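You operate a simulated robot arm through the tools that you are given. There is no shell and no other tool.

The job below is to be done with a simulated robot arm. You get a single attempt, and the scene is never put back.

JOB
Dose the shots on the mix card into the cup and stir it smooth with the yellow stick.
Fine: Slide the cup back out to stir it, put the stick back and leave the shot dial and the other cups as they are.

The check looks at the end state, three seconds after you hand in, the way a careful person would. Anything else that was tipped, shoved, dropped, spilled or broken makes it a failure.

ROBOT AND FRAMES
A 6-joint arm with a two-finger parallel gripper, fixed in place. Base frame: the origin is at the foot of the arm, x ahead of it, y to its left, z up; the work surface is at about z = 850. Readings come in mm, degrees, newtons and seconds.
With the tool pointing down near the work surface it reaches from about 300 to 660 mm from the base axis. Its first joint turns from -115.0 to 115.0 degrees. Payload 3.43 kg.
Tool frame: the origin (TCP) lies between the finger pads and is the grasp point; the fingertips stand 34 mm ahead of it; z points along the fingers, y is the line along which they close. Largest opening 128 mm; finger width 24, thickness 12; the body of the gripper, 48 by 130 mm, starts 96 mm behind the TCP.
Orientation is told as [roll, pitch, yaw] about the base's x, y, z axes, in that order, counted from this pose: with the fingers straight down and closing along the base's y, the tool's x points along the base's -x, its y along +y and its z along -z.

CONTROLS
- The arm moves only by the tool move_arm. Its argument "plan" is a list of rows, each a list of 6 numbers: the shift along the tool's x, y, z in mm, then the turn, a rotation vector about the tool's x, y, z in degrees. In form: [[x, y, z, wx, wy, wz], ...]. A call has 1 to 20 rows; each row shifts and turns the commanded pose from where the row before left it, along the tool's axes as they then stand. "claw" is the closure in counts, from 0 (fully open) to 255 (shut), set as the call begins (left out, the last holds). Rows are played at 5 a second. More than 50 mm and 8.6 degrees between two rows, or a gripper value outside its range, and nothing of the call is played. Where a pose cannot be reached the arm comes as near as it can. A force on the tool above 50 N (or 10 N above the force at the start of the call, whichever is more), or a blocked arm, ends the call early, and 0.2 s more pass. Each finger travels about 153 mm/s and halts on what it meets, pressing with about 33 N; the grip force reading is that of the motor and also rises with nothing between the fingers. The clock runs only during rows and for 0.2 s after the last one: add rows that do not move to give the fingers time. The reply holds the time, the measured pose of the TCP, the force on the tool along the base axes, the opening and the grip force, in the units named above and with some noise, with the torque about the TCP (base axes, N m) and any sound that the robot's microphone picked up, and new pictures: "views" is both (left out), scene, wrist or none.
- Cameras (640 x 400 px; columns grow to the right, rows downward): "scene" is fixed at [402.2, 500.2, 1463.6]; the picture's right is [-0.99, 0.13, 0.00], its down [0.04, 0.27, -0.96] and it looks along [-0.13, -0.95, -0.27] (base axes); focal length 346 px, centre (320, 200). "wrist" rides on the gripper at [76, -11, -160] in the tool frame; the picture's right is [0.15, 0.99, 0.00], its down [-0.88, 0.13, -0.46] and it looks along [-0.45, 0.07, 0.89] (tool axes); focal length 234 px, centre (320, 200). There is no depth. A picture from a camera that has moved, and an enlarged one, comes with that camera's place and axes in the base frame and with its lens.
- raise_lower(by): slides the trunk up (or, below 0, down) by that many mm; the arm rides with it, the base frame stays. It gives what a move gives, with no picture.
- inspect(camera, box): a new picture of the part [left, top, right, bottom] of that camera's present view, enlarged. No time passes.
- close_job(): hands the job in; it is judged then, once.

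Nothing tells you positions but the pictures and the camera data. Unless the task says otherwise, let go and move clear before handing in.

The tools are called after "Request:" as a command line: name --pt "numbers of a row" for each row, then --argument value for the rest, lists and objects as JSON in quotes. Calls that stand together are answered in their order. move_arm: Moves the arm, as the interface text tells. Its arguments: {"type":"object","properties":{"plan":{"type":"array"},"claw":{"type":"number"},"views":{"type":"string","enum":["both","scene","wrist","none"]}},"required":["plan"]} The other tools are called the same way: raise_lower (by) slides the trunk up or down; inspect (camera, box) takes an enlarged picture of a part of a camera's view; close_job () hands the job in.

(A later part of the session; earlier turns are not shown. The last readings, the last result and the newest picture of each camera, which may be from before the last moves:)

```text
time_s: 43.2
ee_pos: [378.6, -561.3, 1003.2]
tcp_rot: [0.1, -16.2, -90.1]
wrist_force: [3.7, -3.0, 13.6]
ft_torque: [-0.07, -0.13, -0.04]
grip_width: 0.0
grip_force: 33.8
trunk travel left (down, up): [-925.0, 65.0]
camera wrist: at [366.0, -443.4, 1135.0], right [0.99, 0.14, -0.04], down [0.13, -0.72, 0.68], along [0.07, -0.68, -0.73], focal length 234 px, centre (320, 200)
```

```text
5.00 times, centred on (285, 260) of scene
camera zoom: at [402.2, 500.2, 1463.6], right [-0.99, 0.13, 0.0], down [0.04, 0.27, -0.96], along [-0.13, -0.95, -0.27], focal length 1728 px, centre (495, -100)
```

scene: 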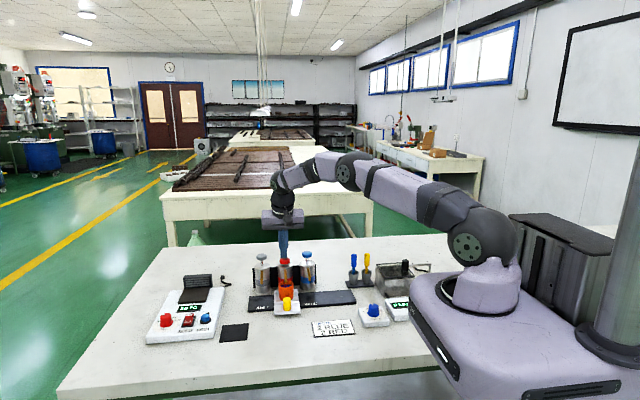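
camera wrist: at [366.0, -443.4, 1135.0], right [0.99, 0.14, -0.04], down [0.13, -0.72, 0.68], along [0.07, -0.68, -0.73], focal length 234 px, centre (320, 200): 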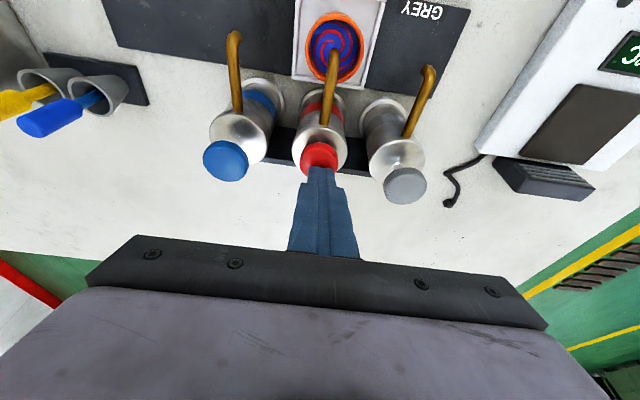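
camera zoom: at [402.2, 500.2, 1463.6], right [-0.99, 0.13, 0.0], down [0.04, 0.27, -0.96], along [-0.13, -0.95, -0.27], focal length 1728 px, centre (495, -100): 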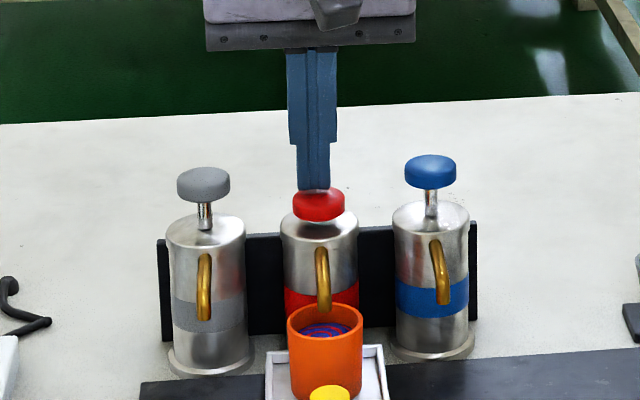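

All four shots are in: 2 blue, 2 red. I'll lift off, retreat, straighten the tool and go back over the tray knob.

Request:
move_arm --pt "-2.6 0 -9.0 0 0 0" --pt "-2.6 0 -9.0 0 0 0" --pt "-1.98 0 -6.98 0 0 0" --pt "-11 0 -38.4 0 0 0" --pt "43.3 0 -12.4 0 0 0" --pt "43.3 0 -12.4 0 0 0" --pt "0 0 0 0 8 0" --pt "0 0 0 0 8 0" --pt "25 0 0 0 0 0" --pt "24 0 0 0 0 0" --pt "0 0 0 0 0 0" --pt "0 0 0 0 0 0" --claw 255

Request:
inspect --camera "wrist" --box '[260, 120, 400, 260]'

Request:
inspect --camera "scene" --box '[245, 220, 345, 320]'

```text
time_s: 45.8
ee_pos: [378.0, -422.2, 1069.1]
tcp_rot: [0.0, -0.1, -90.0]
wrist_force: [-0.3, -0.6, -1.0]
ft_torque: [0.03, 0.0, -0.01]
grip_width: 0.0
grip_force: 33.3
trunk travel left (down, up): [-925.0, 65.0]
camera wrist: at [366.8, -345.6, 1227.0], right [0.99, 0.15, 0.0], down [0.13, -0.88, 0.46], along [0.07, -0.45, -0.89], focal length 234 px, centre (320, 200)
```

scene: 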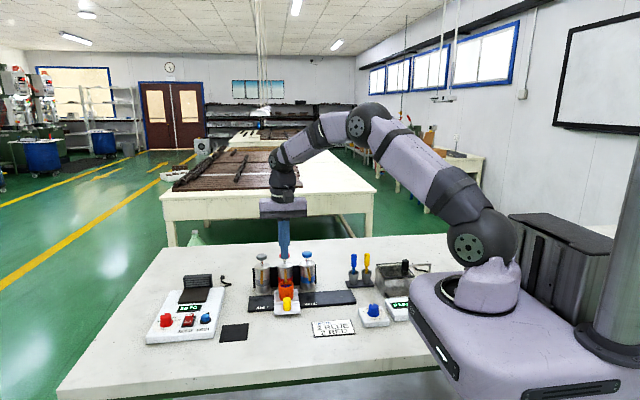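
wrist: 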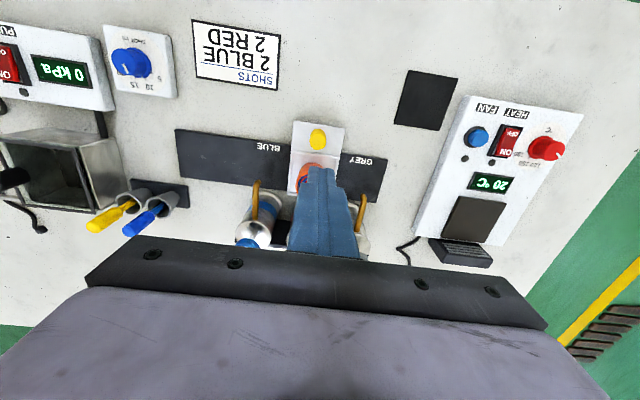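

```text
2.86 times, centred on (330, 190) of wrist
camera zoom: at [366.8, -345.6, 1227.0], right [0.99, 0.15, 0.0], down [0.13, -0.88, 0.46], along [0.07, -0.45, -0.89], focal length 669 px, centre (291, 229)
```

zoom: 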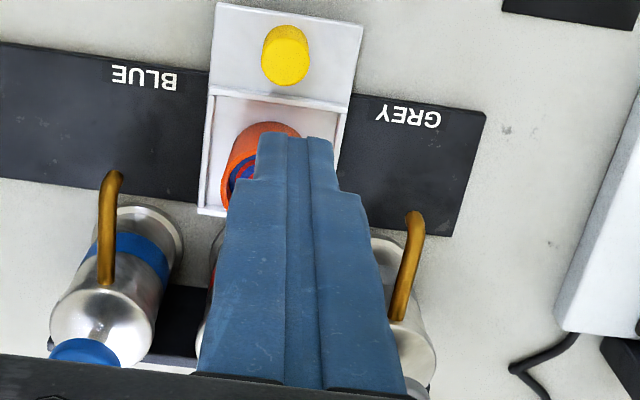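

```text
4.00 times, centred on (295, 270) of scene
camera zoom: at [402.2, 500.2, 1463.6], right [-0.99, 0.13, 0.0], down [0.04, 0.27, -0.96], along [-0.13, -0.95, -0.27], focal length 1383 px, centre (420, -80)
```

zoom: 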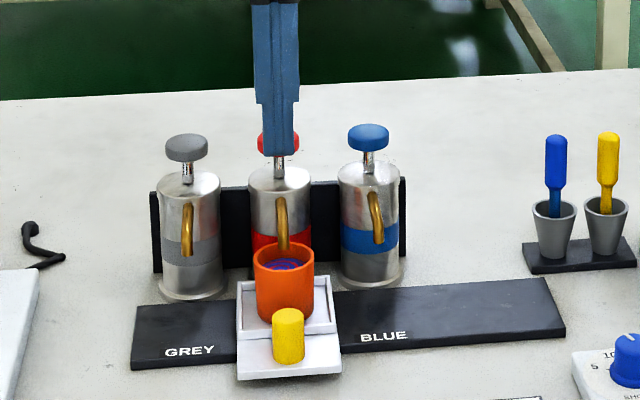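

Request:
move_arm --pt "0 -0.9 30 0 0 0" --pt "0 -0.8 40 0 0 0" --pt "0 0 40 0 0 0" --pt "0 0 30 0 0 0" --pt "0 0 15 0 0 0" --pt "0 0 7 0 0 0" --pt "0 0 0 0 0 0" --claw 143

Request:
inspect --camera "wrist" --box '[220, 130, 440, 270]'

```text
time_s: 47.4
ee_pos: [376.0, -422.7, 906.8]
tcp_rot: [0.0, 0.0, -90.0]
wrist_force: [-0.5, -0.7, -0.3]
ft_torque: [0.02, 0.03, -0.02]
grip_width: 56.2
grip_force: 0.1
trunk travel left (down, up): [-925.0, 65.0]
camera wrist: at [365.0, -345.8, 1064.9], right [0.99, 0.15, 0.0], down [0.13, -0.88, 0.46], along [0.07, -0.45, -0.89], focal length 234 px, centre (320, 200)
```

scene: 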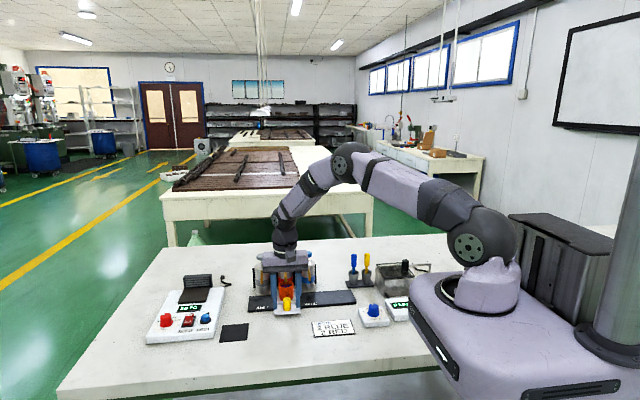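
wrist: 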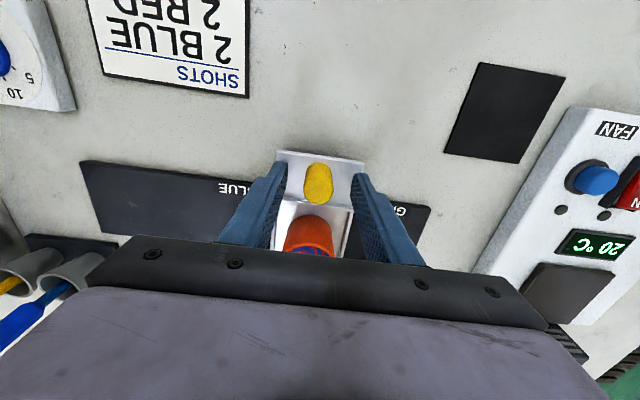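

```text
2.86 times, centred on (330, 200) of wrist
camera zoom: at [365.0, -345.8, 1064.9], right [0.99, 0.15, 0.0], down [0.13, -0.88, 0.46], along [0.07, -0.45, -0.89], focal length 669 px, centre (291, 200)
```

zoom: 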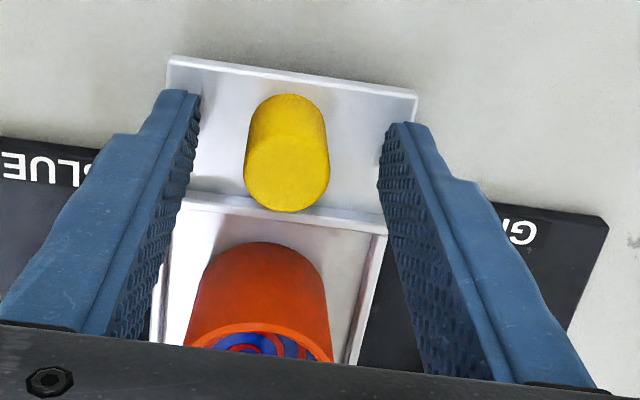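

The knob is straddled. I'll grip it and slide the filled cup slowly back out to where it started.

Request:
move_arm --pt "0 0 0 0 0 0" --pt "0 0 0 0 0 0" --pt "0 0 0 0 0 0" --claw 225 --views "none"

Request:
move_arm --pt "0 -2 0 0 0 0" --pt "0 -4 0 0 0 0" --pt "0 -6 0 0 0 0" --pt "0 -7 0 0 0 0" --pt "0 -8 0 0 0 0" --pt "0 -8 0 0 0 0" --pt "0 -8 0 0 0 0" --pt "0 -8 0 0 0 0" --pt "0 -8 0 0 0 0" --pt "0 -8 0 0 0 0" --pt "0 -8 0 0 0 0" --pt "0 -7 0 0 0 0" --pt "0 -6 0 0 0 0" --pt "0 -4 0 0 0 0" --pt "0 -2 0 0 0 0" --claw 225

```text
time_s: 48.2
ee_pos: [375.6, -422.5, 906.4]
tcp_rot: [0.0, 0.0, -90.0]
wrist_force: [-3.6, -0.4, -2.8]
ft_torque: [-0.2, -0.66, -0.06]
grip_width: 23.2
grip_force: 45.0
trunk travel left (down, up): [-925.0, 65.0]
```

```text
time_s: 51.4
ee_pos: [281.9, -421.9, 906.0]
tcp_rot: [0.0, 0.0, -90.0]
wrist_force: [0.4, 2.6, -2.8]
ft_torque: [-0.14, -0.8, -0.01]
grip_width: 23.4
grip_force: 44.8
trunk travel left (down, up): [-925.0, 65.0]
camera wrist: at [270.6, -345.8, 1064.9], right [0.99, 0.15, 0.0], down [0.13, -0.88, 0.46], along [0.07, -0.45, -0.89], focal length 234 px, centre (320, 200)
```

scene: 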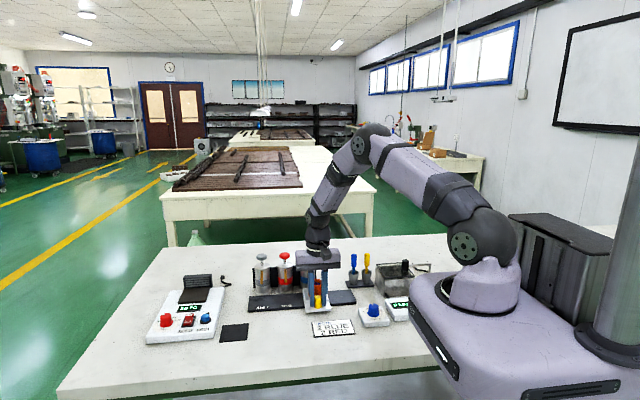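
wrist: 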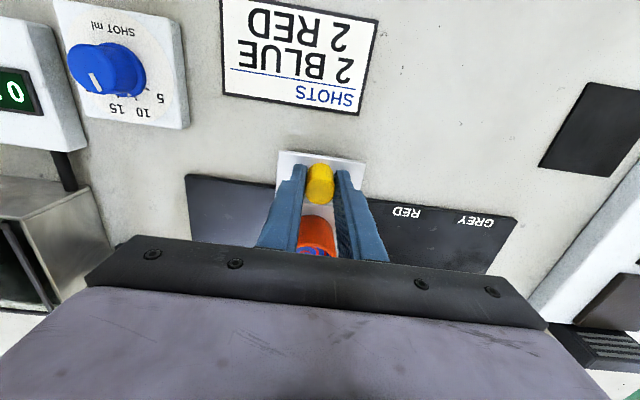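

Request:
move_arm --pt "0 -2 0 0 0 0" --pt "0 -4 0 0 0 0" --pt "0 -6 0 0 0 0" --pt "0 -8 0 0 0 0" --pt "0 -8 0 0 0 0" --pt "0 -8 0 0 0 0" --pt "0 -8 0 0 0 0" --pt "0 -8 0 0 0 0" --pt "0 -8 0 0 0 0" --pt "0 -7 0 0 0 0" --pt "0 -6 0 0 0 0" --pt "0 -4 0 0 0 0" --pt "0 -2.5 0 0 0 0" --pt "0 -1.5 0 0 0 0" --pt "0 0 0 0 0 0" --claw 225

Request:
inspect --camera "scene" --box '[315, 240, 395, 320]'

```text
time_s: 54.6
ee_pos: [200.6, -423.1, 906.1]
tcp_rot: [-0.1, -0.1, -90.0]
wrist_force: [0.1, 1.8, -1.4]
ft_torque: [0.01, -0.68, 0.03]
grip_width: 23.4
grip_force: 44.9
trunk travel left (down, up): [-925.0, 65.0]
camera wrist: at [189.1, -345.9, 1064.9], right [0.99, 0.15, 0.0], down [0.13, -0.88, 0.46], along [0.07, -0.45, -0.89], focal length 234 px, centre (320, 200)
```

scene: 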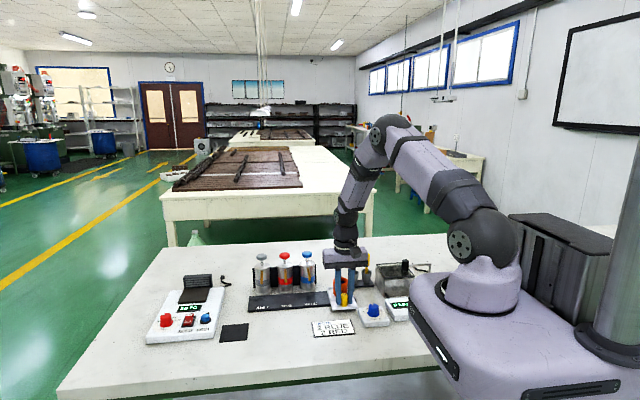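
wrist: 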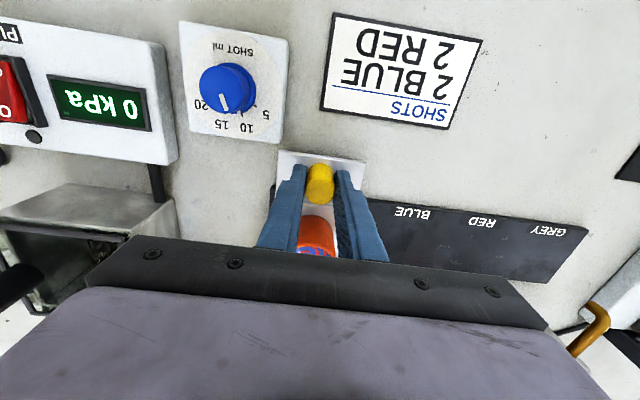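

```text
5.00 times, centred on (355, 280) of scene
camera zoom: at [402.2, 500.2, 1463.6], right [-0.99, 0.13, 0.0], down [0.04, 0.27, -0.96], along [-0.13, -0.95, -0.27], focal length 1728 px, centre (145, -200)
```

zoom: 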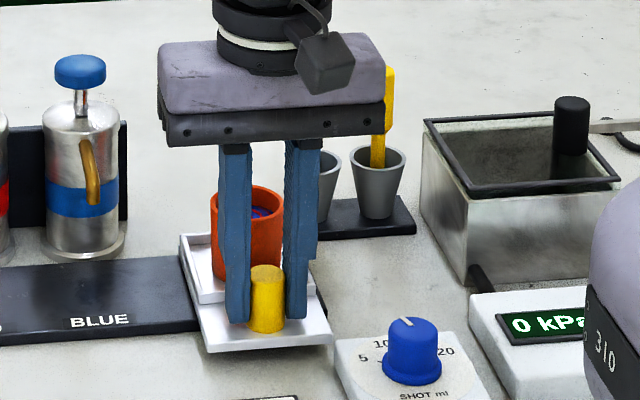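

The cup is back at its start position. I'll release the knob, lift clear and look at the sticks.

Request:
move_arm --pt "0 0 0 0 0 0" --pt "0 0 0 0 0 0" --pt "0 0 -30 0 0 0" --pt "0 0 -40 0 0 0" --pt "0 0 -45 0 0 0" --pt "0 0 -45 0 0 0" --pt "0 0 -20 0 0 0" --pt "0 0 0 0 0 0" --claw 143

Request:
inspect --camera "scene" --box '[315, 230, 415, 330]'

Request:
inspect --camera "wrist" --box '[180, 120, 380, 260]'

```text
time_s: 56.4
ee_pos: [200.0, -421.2, 1086.7]
tcp_rot: [0.0, 0.0, -90.0]
wrist_force: [-0.1, -0.9, 1.0]
ft_torque: [0.0, -0.02, 0.03]
grip_width: 56.2
grip_force: 0.2
trunk travel left (down, up): [-925.0, 65.0]
camera wrist: at [188.8, -345.4, 1245.6], right [0.99, 0.15, 0.0], down [0.13, -0.88, 0.46], along [0.07, -0.45, -0.89], focal length 234 px, centre (320, 200)
```

scene: 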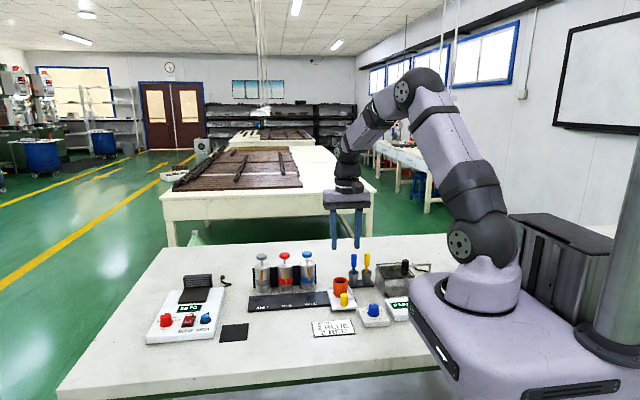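
wrist: 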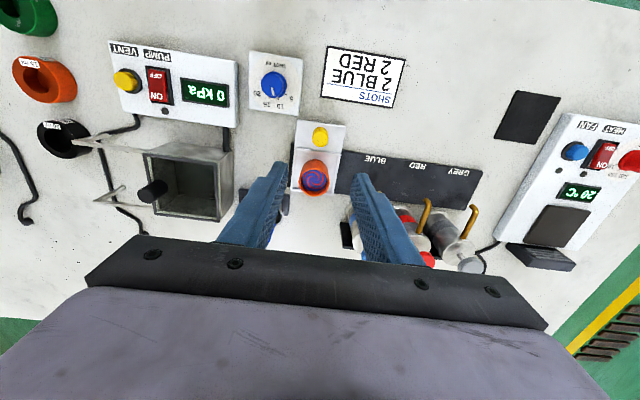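

```text
4.00 times, centred on (365, 280) of scene
camera zoom: at [402.2, 500.2, 1463.6], right [-0.99, 0.13, 0.0], down [0.04, 0.27, -0.96], along [-0.13, -0.95, -0.27], focal length 1383 px, centre (140, -120)
```

zoom: 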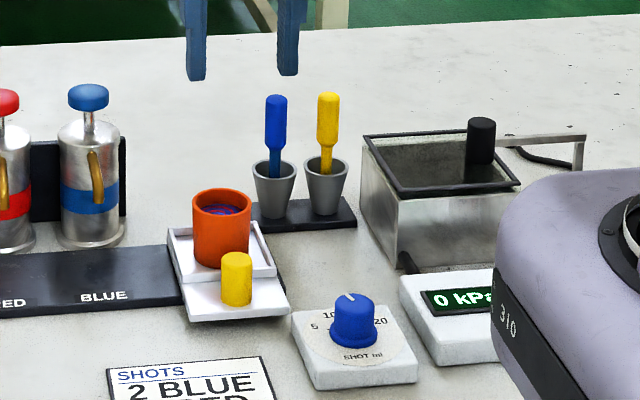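

```text
2.86 times, centred on (280, 190) of wrist
camera zoom: at [188.8, -345.4, 1245.6], right [0.99, 0.15, 0.0], down [0.13, -0.88, 0.46], along [0.07, -0.45, -0.89], focal length 669 px, centre (434, 229)
```

zoom: 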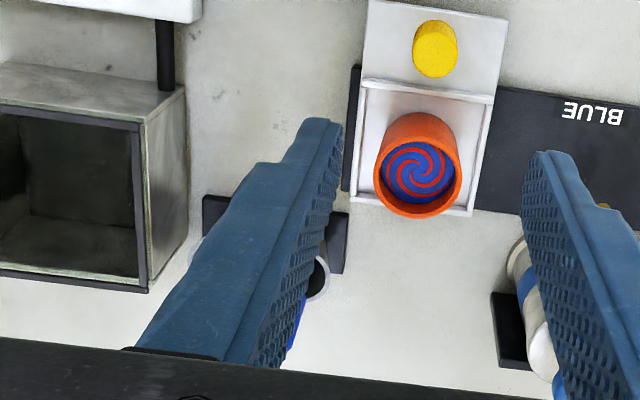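

I'll turn the tool back so the fingers close along y, which keeps them clear of the blue stick, and move above the yellow stick.

Request:
move_arm --pt "0 0 0 0 0 -8.2" --pt "0 0 0 0 0 -8.2" --pt "0 0 0 0 0 -8.2" --pt "0 0 0 0 0 -8.2" --pt "0 0 0 0 0 -8.2" --pt "0 0 0 0 0 -8.2" --pt "0 0 0 0 0 -8.2" --pt "0 0 0 0 0 -8.2" --pt "0 0 0 0 0 -8.2" --pt "0 0 0 0 0 -8.2" --pt "0 0 0 0 0 -8.0" --pt "21.8 -29.4 0 0 0 0" --pt "21.8 -29.4 0 0 0 0" --pt "21.8 -29.4 0 0 0 0" --pt "21.8 -29.4 0 0 0 0" --pt "21.8 -29.4 0 0 0 0" --pt "0 0 0 0 0 0" --pt "0 0 0 0 0 0" --claw 135

Request:
inspect --camera "wrist" --box '[220, 80, 420, 240]'

Request:
inspect --camera "scene" --box '[315, 200, 415, 300]'

```text
time_s: 60.2
ee_pos: [90.6, -570.4, 1086.7]
tcp_rot: [-0.1, 0.1, -0.1]
wrist_force: [0.6, 0.6, -0.1]
ft_torque: [0.03, -0.01, -0.04]
grip_width: 60.5
grip_force: 0.1
trunk travel left (down, up): [-925.0, 65.0]
camera wrist: at [15.3, -580.6, 1244.1], right [-0.15, 0.99, 0.0], down [0.88, 0.13, 0.46], along [0.45, 0.07, -0.89], focal length 234 px, centre (320, 200)
```

scene: 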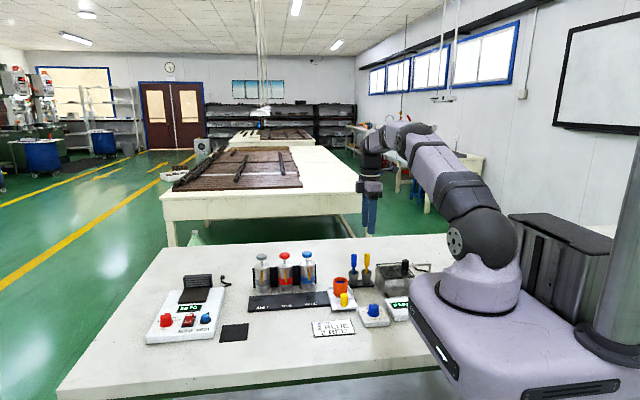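
wrist: 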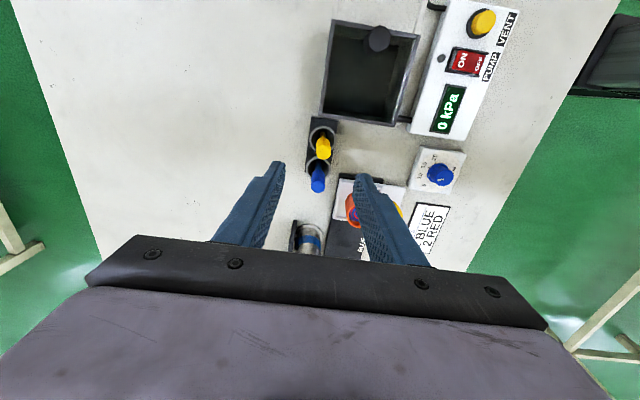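

```text
2.50 times, centred on (320, 160) of wrist
camera zoom: at [15.3, -580.6, 1244.1], right [-0.15, 0.99, 0.0], down [0.88, 0.13, 0.46], along [0.45, 0.07, -0.89], focal length 585 px, centre (320, 300)
```

zoom: 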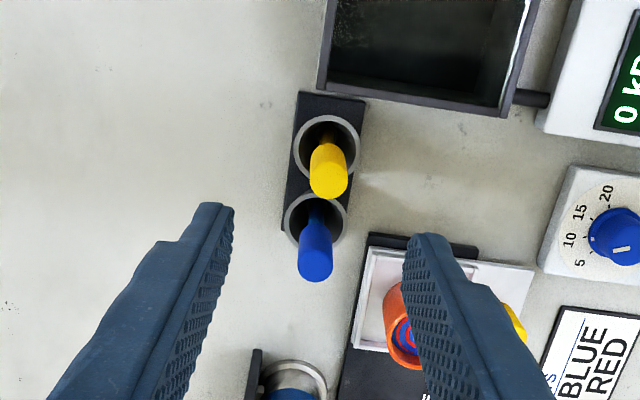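

```text
4.00 times, centred on (365, 250) of scene
camera zoom: at [402.2, 500.2, 1463.6], right [-0.99, 0.13, 0.0], down [0.04, 0.27, -0.96], along [-0.13, -0.95, -0.27], focal length 1383 px, centre (140, 0)
```

zoom: 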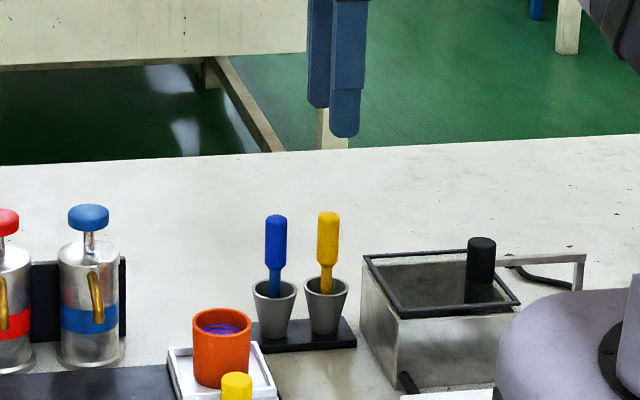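

Request:
move_arm --pt "-0.5 1.6 25 0 0 0" --pt "-0.5 1.6 25 0 0 0" --pt "-0.5 1.6 25 0 0 0" --pt "0 0 0 0 0 0" --pt "0 0 0 0 0 0" --claw 135

Request:
inspect --camera "wrist" --box '[240, 120, 400, 240]'

Request:
inspect --camera "scene" --box '[325, 220, 405, 300]'

```text
time_s: 61.4
ee_pos: [94.1, -563.9, 1013.2]
tcp_rot: [0.1, 0.0, 0.0]
wrist_force: [0.5, -0.2, -0.5]
ft_torque: [0.02, 0.01, 0.02]
grip_width: 60.4
grip_force: 0.0
trunk travel left (down, up): [-925.0, 65.0]
camera wrist: at [18.1, -575.0, 1169.9], right [-0.15, 0.99, 0.0], down [0.88, 0.13, 0.46], along [0.45, 0.07, -0.89], focal length 234 px, centre (320, 200)
```

scene: 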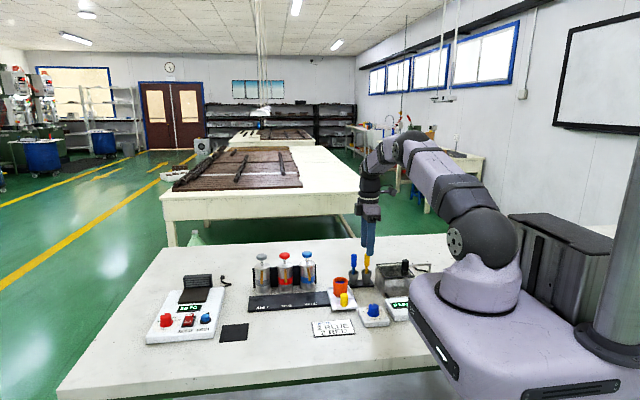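
wrist: 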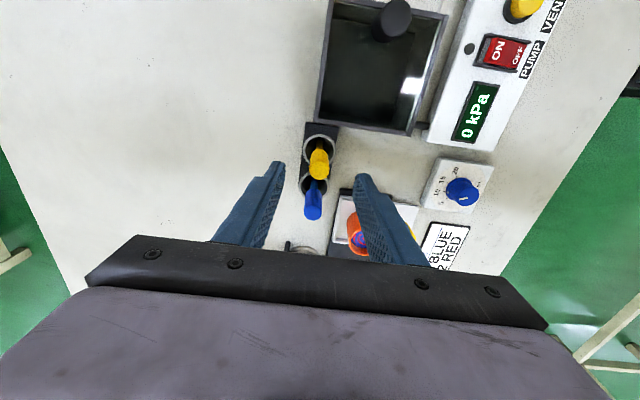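

```text
3.33 times, centred on (320, 180) of wrist
camera zoom: at [18.1, -575.0, 1169.9], right [-0.15, 0.99, 0.0], down [0.88, 0.13, 0.46], along [0.45, 0.07, -0.89], focal length 781 px, centre (320, 267)
```

zoom: 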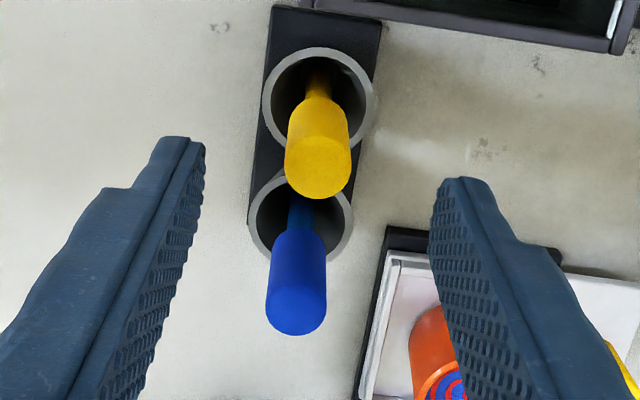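

```text
5.00 times, centred on (365, 260) of scene
camera zoom: at [402.2, 500.2, 1463.6], right [-0.99, 0.13, 0.0], down [0.04, 0.27, -0.96], along [-0.13, -0.95, -0.27], focal length 1728 px, centre (95, -100)
```

zoom: 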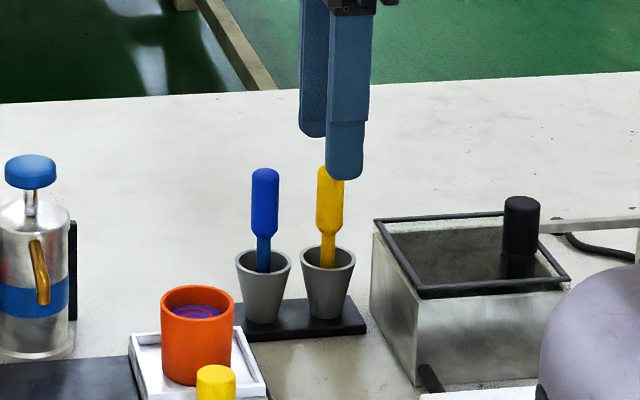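

The tool is centred on the yellow handle. I'll lower the open fingers around it.

Request:
move_arm --pt "0 0 20 0 0 0" --pt "0 0 20 0 0 0" --pt "0 0 15 0 0 0" --pt "0 0 9 0 0 0" --pt "0 0 0 0 0 0" --claw 135

Request:
inspect --camera "wrist" --box '[240, 120, 400, 260]'

Request:
inspect --camera "scene" --box '[325, 220, 405, 300]'

```text
time_s: 62.6
ee_pos: [93.4, -563.3, 946.7]
tcp_rot: [0.0, -0.1, 0.0]
wrist_force: [0.4, -0.2, 0.3]
ft_torque: [-0.01, 0.01, -0.03]
grip_width: 60.4
grip_force: 0.1
trunk travel left (down, up): [-925.0, 65.0]
camera wrist: at [17.2, -575.6, 1106.0], right [-0.15, 0.99, 0.0], down [0.88, 0.13, 0.46], along [0.45, 0.07, -0.89], focal length 234 px, centre (320, 200)
```

scene: 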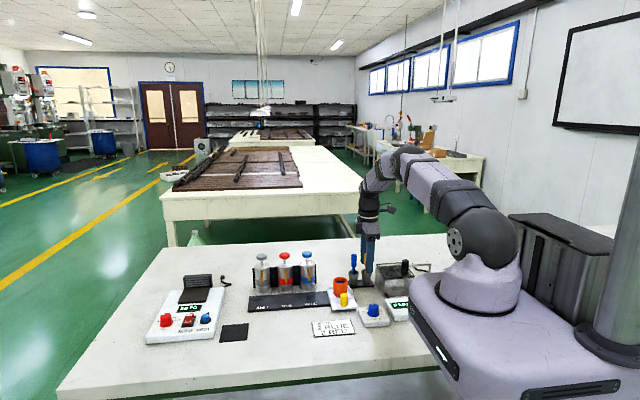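
wrist: 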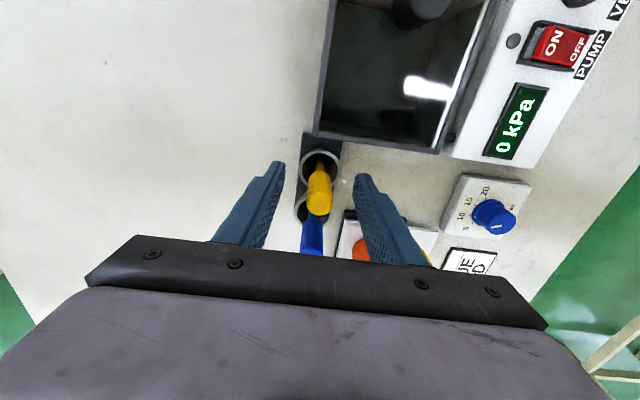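

```text
2.86 times, centred on (320, 190) of wrist
camera zoom: at [17.2, -575.6, 1106.0], right [-0.15, 0.99, 0.0], down [0.88, 0.13, 0.46], along [0.45, 0.07, -0.89], focal length 669 px, centre (320, 229)
```

zoom: 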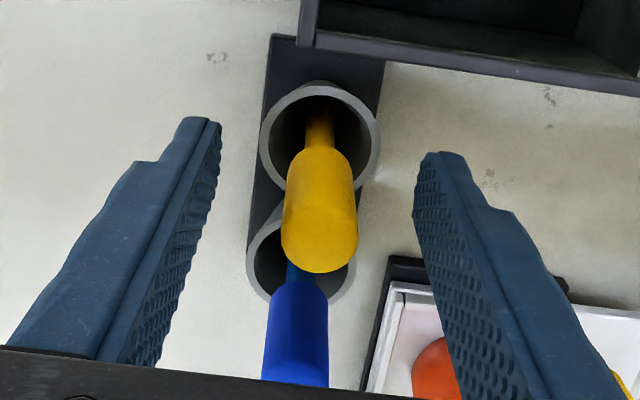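

```text
5.00 times, centred on (365, 260) of scene
camera zoom: at [402.2, 500.2, 1463.6], right [-0.99, 0.13, 0.0], down [0.04, 0.27, -0.96], along [-0.13, -0.95, -0.27], focal length 1728 px, centre (95, -100)
```

zoom: 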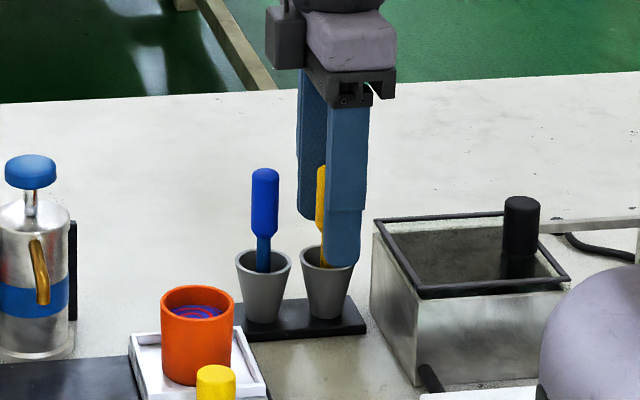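

Request:
move_arm --pt "-1.3 0.3 0 0 0 0" --pt "0 0 0 0 0 0" --claw 135 --views "none"

Request:
move_arm --pt "0 0 0 0 0 0" --pt "0 0 0 0 0 0" --pt "0 0 0 0 0 0" --claw 245

Request:
inspect --camera "wrist" --box '[240, 120, 400, 260]'

Request:
inspect --camera "scene" --box '[325, 220, 405, 300]'

```text
time_s: 63.2
ee_pos: [94.8, -564.1, 947.7]
tcp_rot: [-0.1, 0.0, 0.0]
wrist_force: [0.1, -1.4, 0.3]
ft_torque: [0.02, 0.0, 0.04]
grip_width: 60.4
grip_force: 0.1
trunk travel left (down, up): [-925.0, 65.0]
```

```text
time_s: 64.0
ee_pos: [93.9, -563.8, 946.8]
tcp_rot: [0.1, 0.0, 0.0]
wrist_force: [0.2, 0.5, 0.5]
ft_torque: [0.01, 0.01, 0.01]
grip_width: 17.6
grip_force: 33.1
trunk travel left (down, up): [-925.0, 65.0]
camera wrist: at [18.5, -575.3, 1106.0], right [-0.15, 0.99, 0.0], down [0.88, 0.13, 0.46], along [0.45, 0.07, -0.89], focal length 234 px, centre (320, 200)
```

scene: 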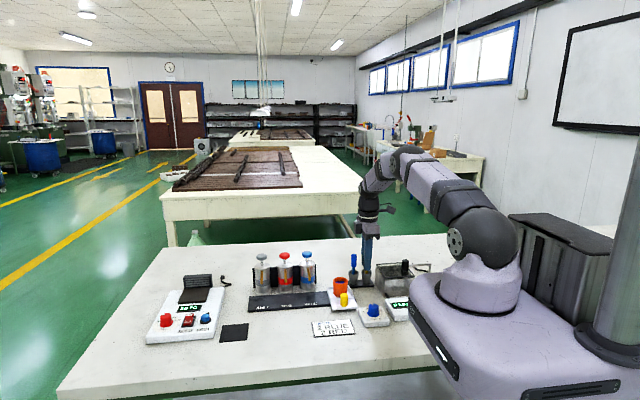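
wrist: 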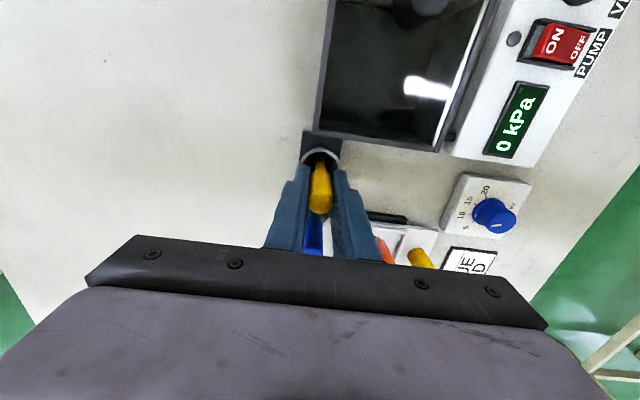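

```text
2.86 times, centred on (320, 190) of wrist
camera zoom: at [18.5, -575.3, 1106.0], right [-0.15, 0.99, 0.0], down [0.88, 0.13, 0.46], along [0.45, 0.07, -0.89], focal length 669 px, centre (320, 229)
```

zoom: 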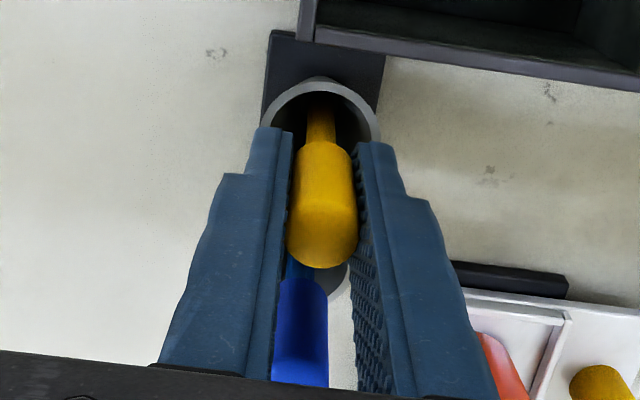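

```text
5.00 times, centred on (365, 260) of scene
camera zoom: at [402.2, 500.2, 1463.6], right [-0.99, 0.13, 0.0], down [0.04, 0.27, -0.96], along [-0.13, -0.95, -0.27], focal length 1728 px, centre (95, -100)
```

zoom: 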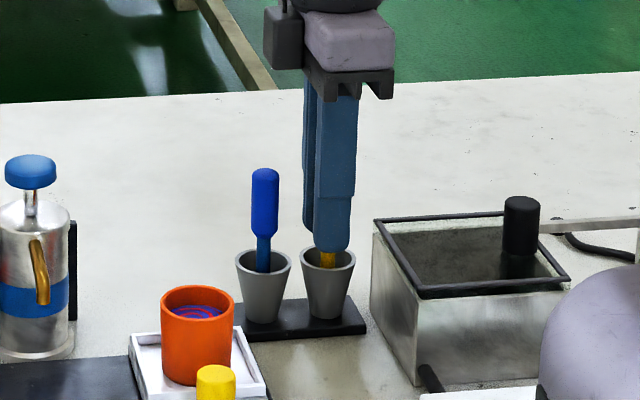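

The yellow stick is gripped (17.6 mm). I'll lift it straight out.

Request:
move_arm --pt "0 0 -10 0 0 0" --pt "0 0 -20 0 0 0" --pt "0 0 -30 0 0 0" --pt "0 0 -30 0 0 0" --pt "0 0 -30 0 0 0" --pt "0 0 0 0 0 0" --claw 245

Request:
inspect --camera "scene" --box '[325, 200, 405, 300]'

Request:
inspect --camera "wrist" --box '[240, 100, 420, 260]'

```text
time_s: 65.4
ee_pos: [93.6, -565.3, 1066.7]
tcp_rot: [0.0, 0.0, 0.0]
wrist_force: [0.5, -0.1, -0.1]
ft_torque: [0.01, 0.02, -0.01]
grip_width: 17.7
grip_force: 33.1
trunk travel left (down, up): [-925.0, 65.0]
camera wrist: at [18.3, -575.8, 1226.0], right [-0.15, 0.99, 0.0], down [0.88, 0.13, 0.46], along [0.45, 0.07, -0.89], focal length 234 px, centre (320, 200)
```

scene: 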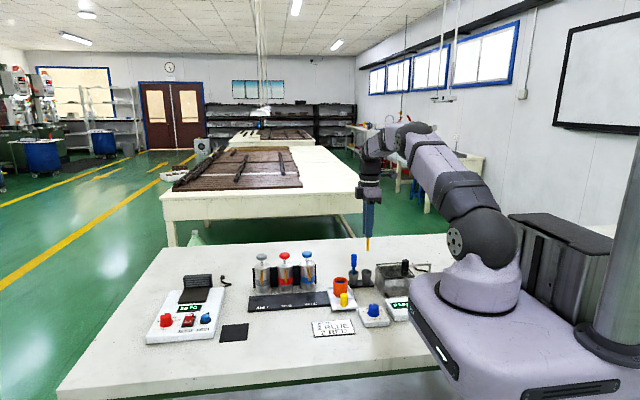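
wrist: 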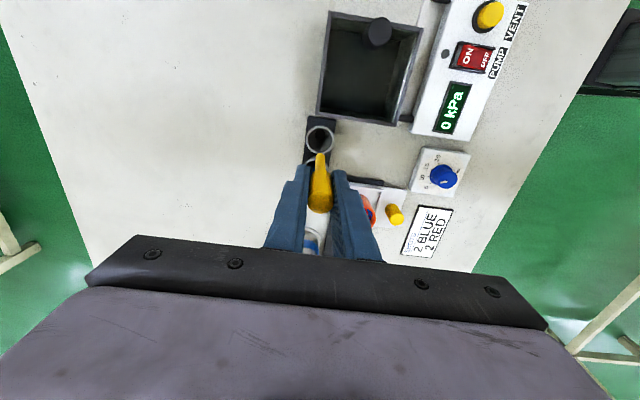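

```text
4.00 times, centred on (365, 250) of scene
camera zoom: at [402.2, 500.2, 1463.6], right [-0.99, 0.13, 0.0], down [0.04, 0.27, -0.96], along [-0.13, -0.95, -0.27], focal length 1383 px, centre (140, 0)
```

zoom: 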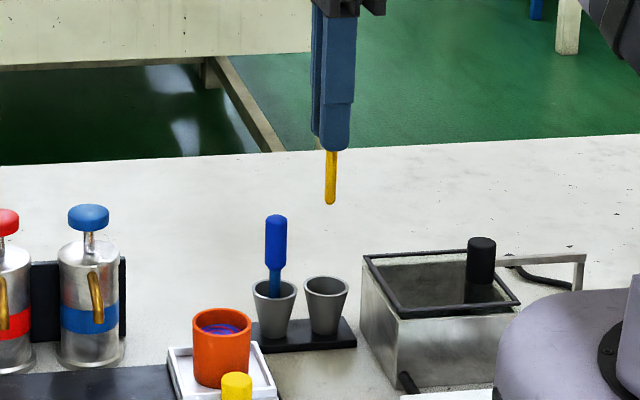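

```text
2.50 times, centred on (330, 180) of wrist
camera zoom: at [18.3, -575.8, 1226.0], right [-0.15, 0.99, 0.0], down [0.88, 0.13, 0.46], along [0.45, 0.07, -0.89], focal length 585 px, centre (295, 250)
```

zoom: 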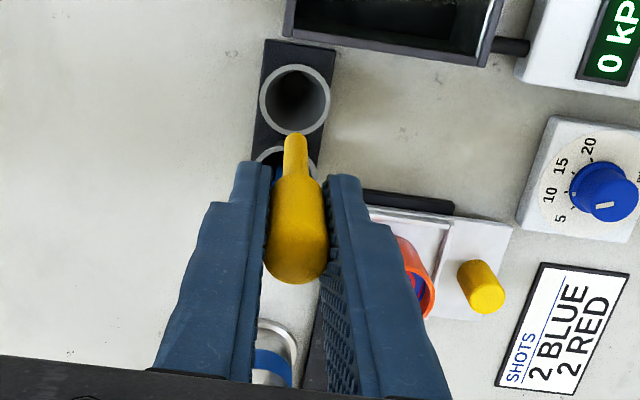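

The stick came out cleanly, with its tip about 92 mm below the grasp point. I'll carry it over the cup at a safe height.

Request:
move_arm --pt "-15 11.3 0 0 0 0" --pt "-25 18.8 0 0 0 0" --pt "-28 21 0 0 0 0" --pt "-25 18.8 0 0 0 0" --pt "-13.5 9.8 0 0 0 0" --pt "0 0 0 0 0 0" --pt "0 0 0 0 0 0" --claw 245

Request:
inspect --camera "scene" --box '[305, 210, 385, 310]'

Request:
inspect --camera "wrist" --box '[240, 80, 420, 260]'

```text
time_s: 67.0
ee_pos: [201.3, -485.3, 1066.7]
tcp_rot: [0.0, -0.1, 0.0]
wrist_force: [0.0, -0.2, 0.1]
ft_torque: [-0.02, 0.02, 0.01]
grip_width: 17.5
grip_force: 33.0
trunk travel left (down, up): [-925.0, 65.0]
camera wrist: at [125.5, -495.7, 1226.0], right [-0.15, 0.99, 0.0], down [0.88, 0.13, 0.46], along [0.45, 0.07, -0.89], focal length 234 px, centre (320, 200)
```

scene: 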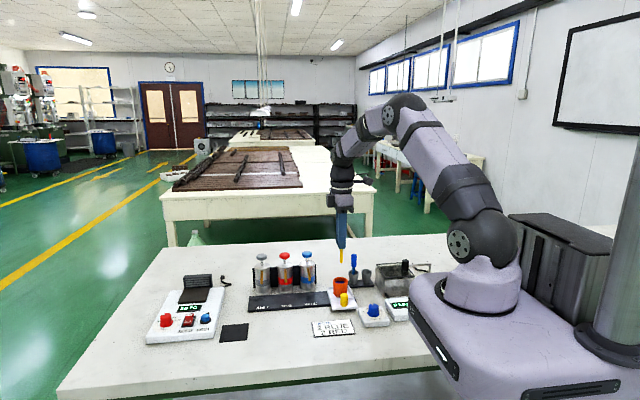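
wrist: 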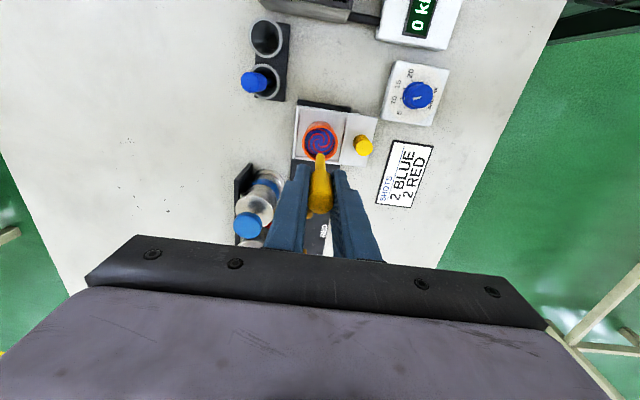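

```text
4.00 times, centred on (345, 260) of scene
camera zoom: at [402.2, 500.2, 1463.6], right [-0.99, 0.13, 0.0], down [0.04, 0.27, -0.96], along [-0.13, -0.95, -0.27], focal length 1383 px, centre (220, -40)
```

zoom: 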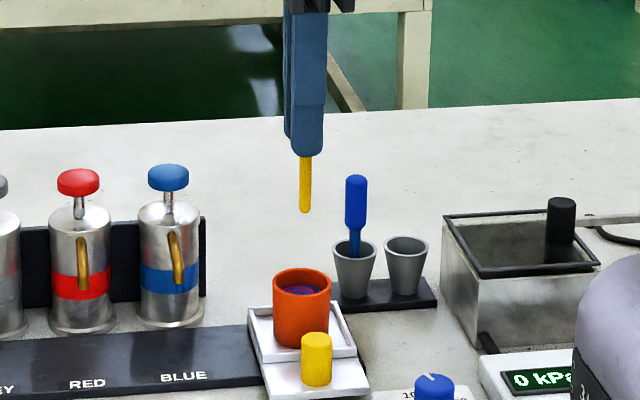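

```text
2.22 times, centred on (330, 170) of wrist
camera zoom: at [125.5, -495.7, 1226.0], right [-0.15, 0.99, 0.0], down [0.88, 0.13, 0.46], along [0.45, 0.07, -0.89], focal length 520 px, centre (298, 267)
```

zoom: 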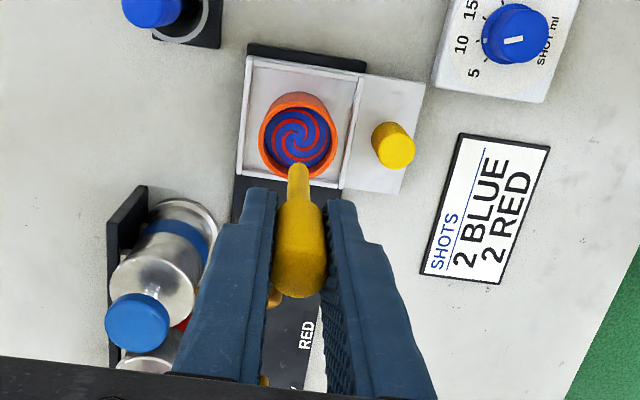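

The stick hangs over the cup. I'll nudge about 1.5 mm in x and lower until the tip is just above the rim, then recheck.

Request:
move_arm --pt "-1.5 0 15 0 0 0" --pt "0 0 20 0 0 0" --pt "0 0 15 0 0 0" --pt "0 0 10 0 0 0" --pt "0 0 0 0 0 0" --claw 245

Request:
inspect --camera "scene" --box '[305, 240, 385, 310]'

Request:
inspect --camera "wrist" --box '[260, 100, 400, 240]'

```text
time_s: 68.2
ee_pos: [201.7, -483.9, 1006.2]
tcp_rot: [0.1, 0.0, -0.1]
wrist_force: [-0.3, 0.4, 0.0]
ft_torque: [0.01, 0.02, -0.04]
grip_width: 17.8
grip_force: 32.7
trunk travel left (down, up): [-925.0, 65.0]
camera wrist: at [126.5, -495.2, 1165.8], right [-0.15, 0.99, 0.0], down [0.88, 0.13, 0.46], along [0.45, 0.07, -0.89], focal length 234 px, centre (320, 200)
```

scene: 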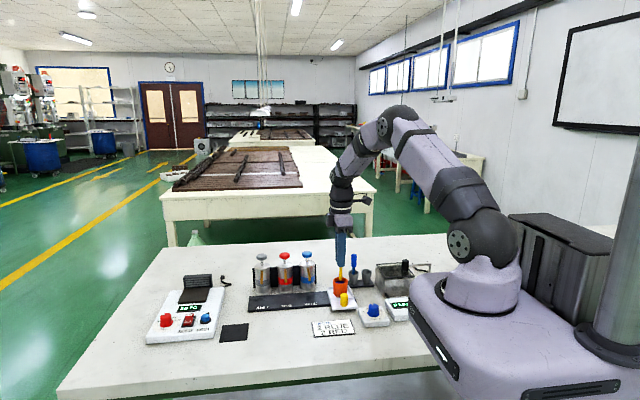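
wrist: 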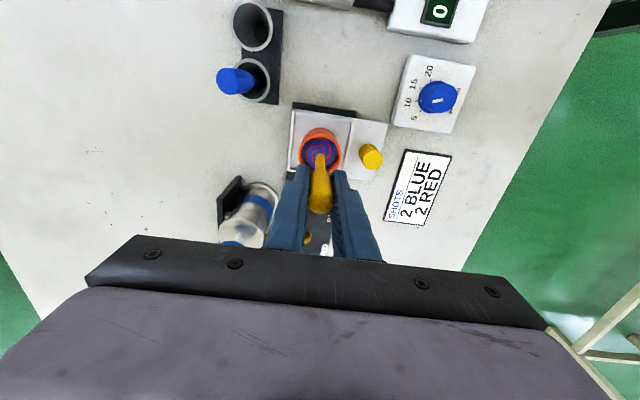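

```text
5.71 times, centred on (345, 275) of scene
camera zoom: at [402.2, 500.2, 1463.6], right [-0.99, 0.13, 0.0], down [0.04, 0.27, -0.96], along [-0.13, -0.95, -0.27], focal length 1976 px, centre (177, -229)
```

zoom: 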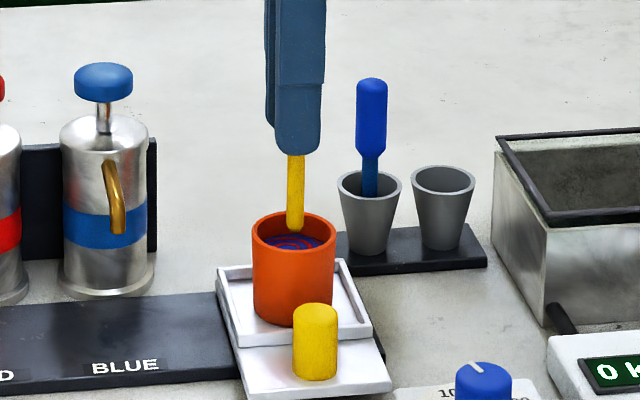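

```text
2.86 times, centred on (330, 170) of wrist
camera zoom: at [126.5, -495.2, 1165.8], right [-0.15, 0.99, 0.0], down [0.88, 0.13, 0.46], along [0.45, 0.07, -0.89], focal length 669 px, centre (291, 286)
```

zoom: 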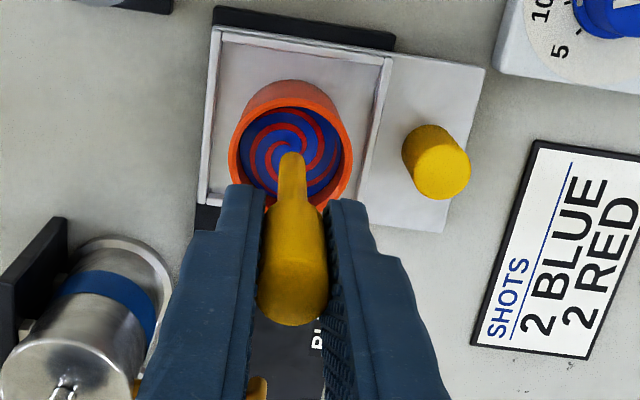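

The tip is near the cup centre. I'll shift 1 mm more and lower it slowly into the paint, stopping above the cup floor.

Request:
move_arm --pt "-1 0 10 0 0 0" --pt "0 0 10 0 0 0" --pt "0 0 10 0 0 0" --pt "0 0 8 0 0 0" --pt "0 0 5 0 0 0" --pt "0 0 0 0 0 0" --claw 245

Request:
inspect --camera "scene" --box '[305, 240, 385, 310]'

Request:
inspect --camera "wrist" --box '[260, 120, 400, 260]'

```text
time_s: 69.6
ee_pos: [203.0, -484.1, 964.2]
tcp_rot: [0.0, 0.0, 0.0]
wrist_force: [-0.3, -0.3, 0.1]
ft_torque: [-0.01, -0.02, 0.01]
grip_width: 17.6
grip_force: 32.8
trunk travel left (down, up): [-925.0, 65.0]
camera wrist: at [127.3, -495.1, 1123.0], right [-0.15, 0.99, 0.0], down [0.88, 0.13, 0.46], along [0.45, 0.07, -0.89], focal length 234 px, centre (320, 200)
```

scene: 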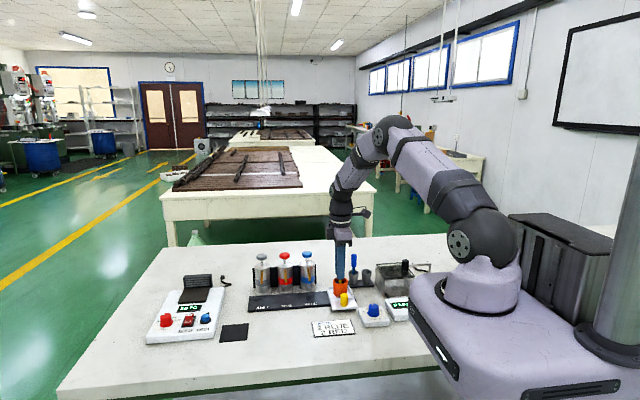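
wrist: 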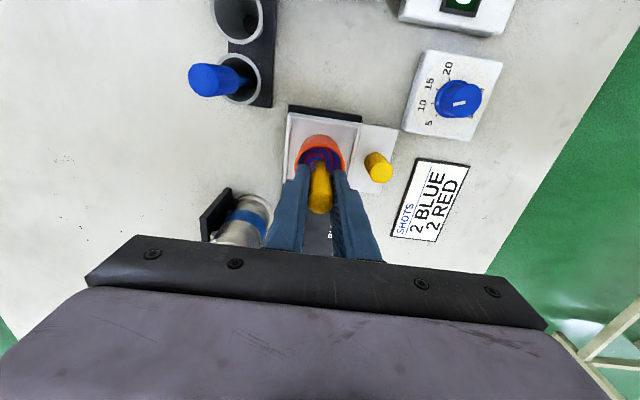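

```text
5.71 times, centred on (345, 275) of scene
camera zoom: at [402.2, 500.2, 1463.6], right [-0.99, 0.13, 0.0], down [0.04, 0.27, -0.96], along [-0.13, -0.95, -0.27], focal length 1976 px, centre (177, -229)
```

zoom: 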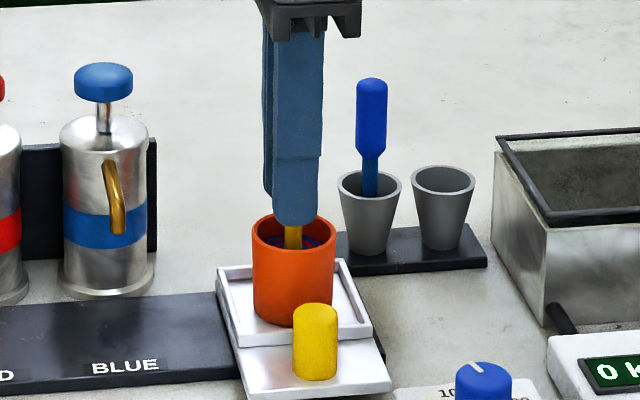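

```text
2.86 times, centred on (330, 190) of wrist
camera zoom: at [127.3, -495.1, 1123.0], right [-0.15, 0.99, 0.0], down [0.88, 0.13, 0.46], along [0.45, 0.07, -0.89], focal length 669 px, centre (291, 229)
```

zoom: 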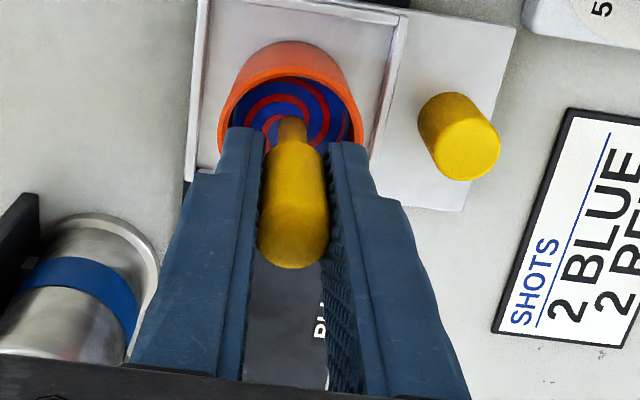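

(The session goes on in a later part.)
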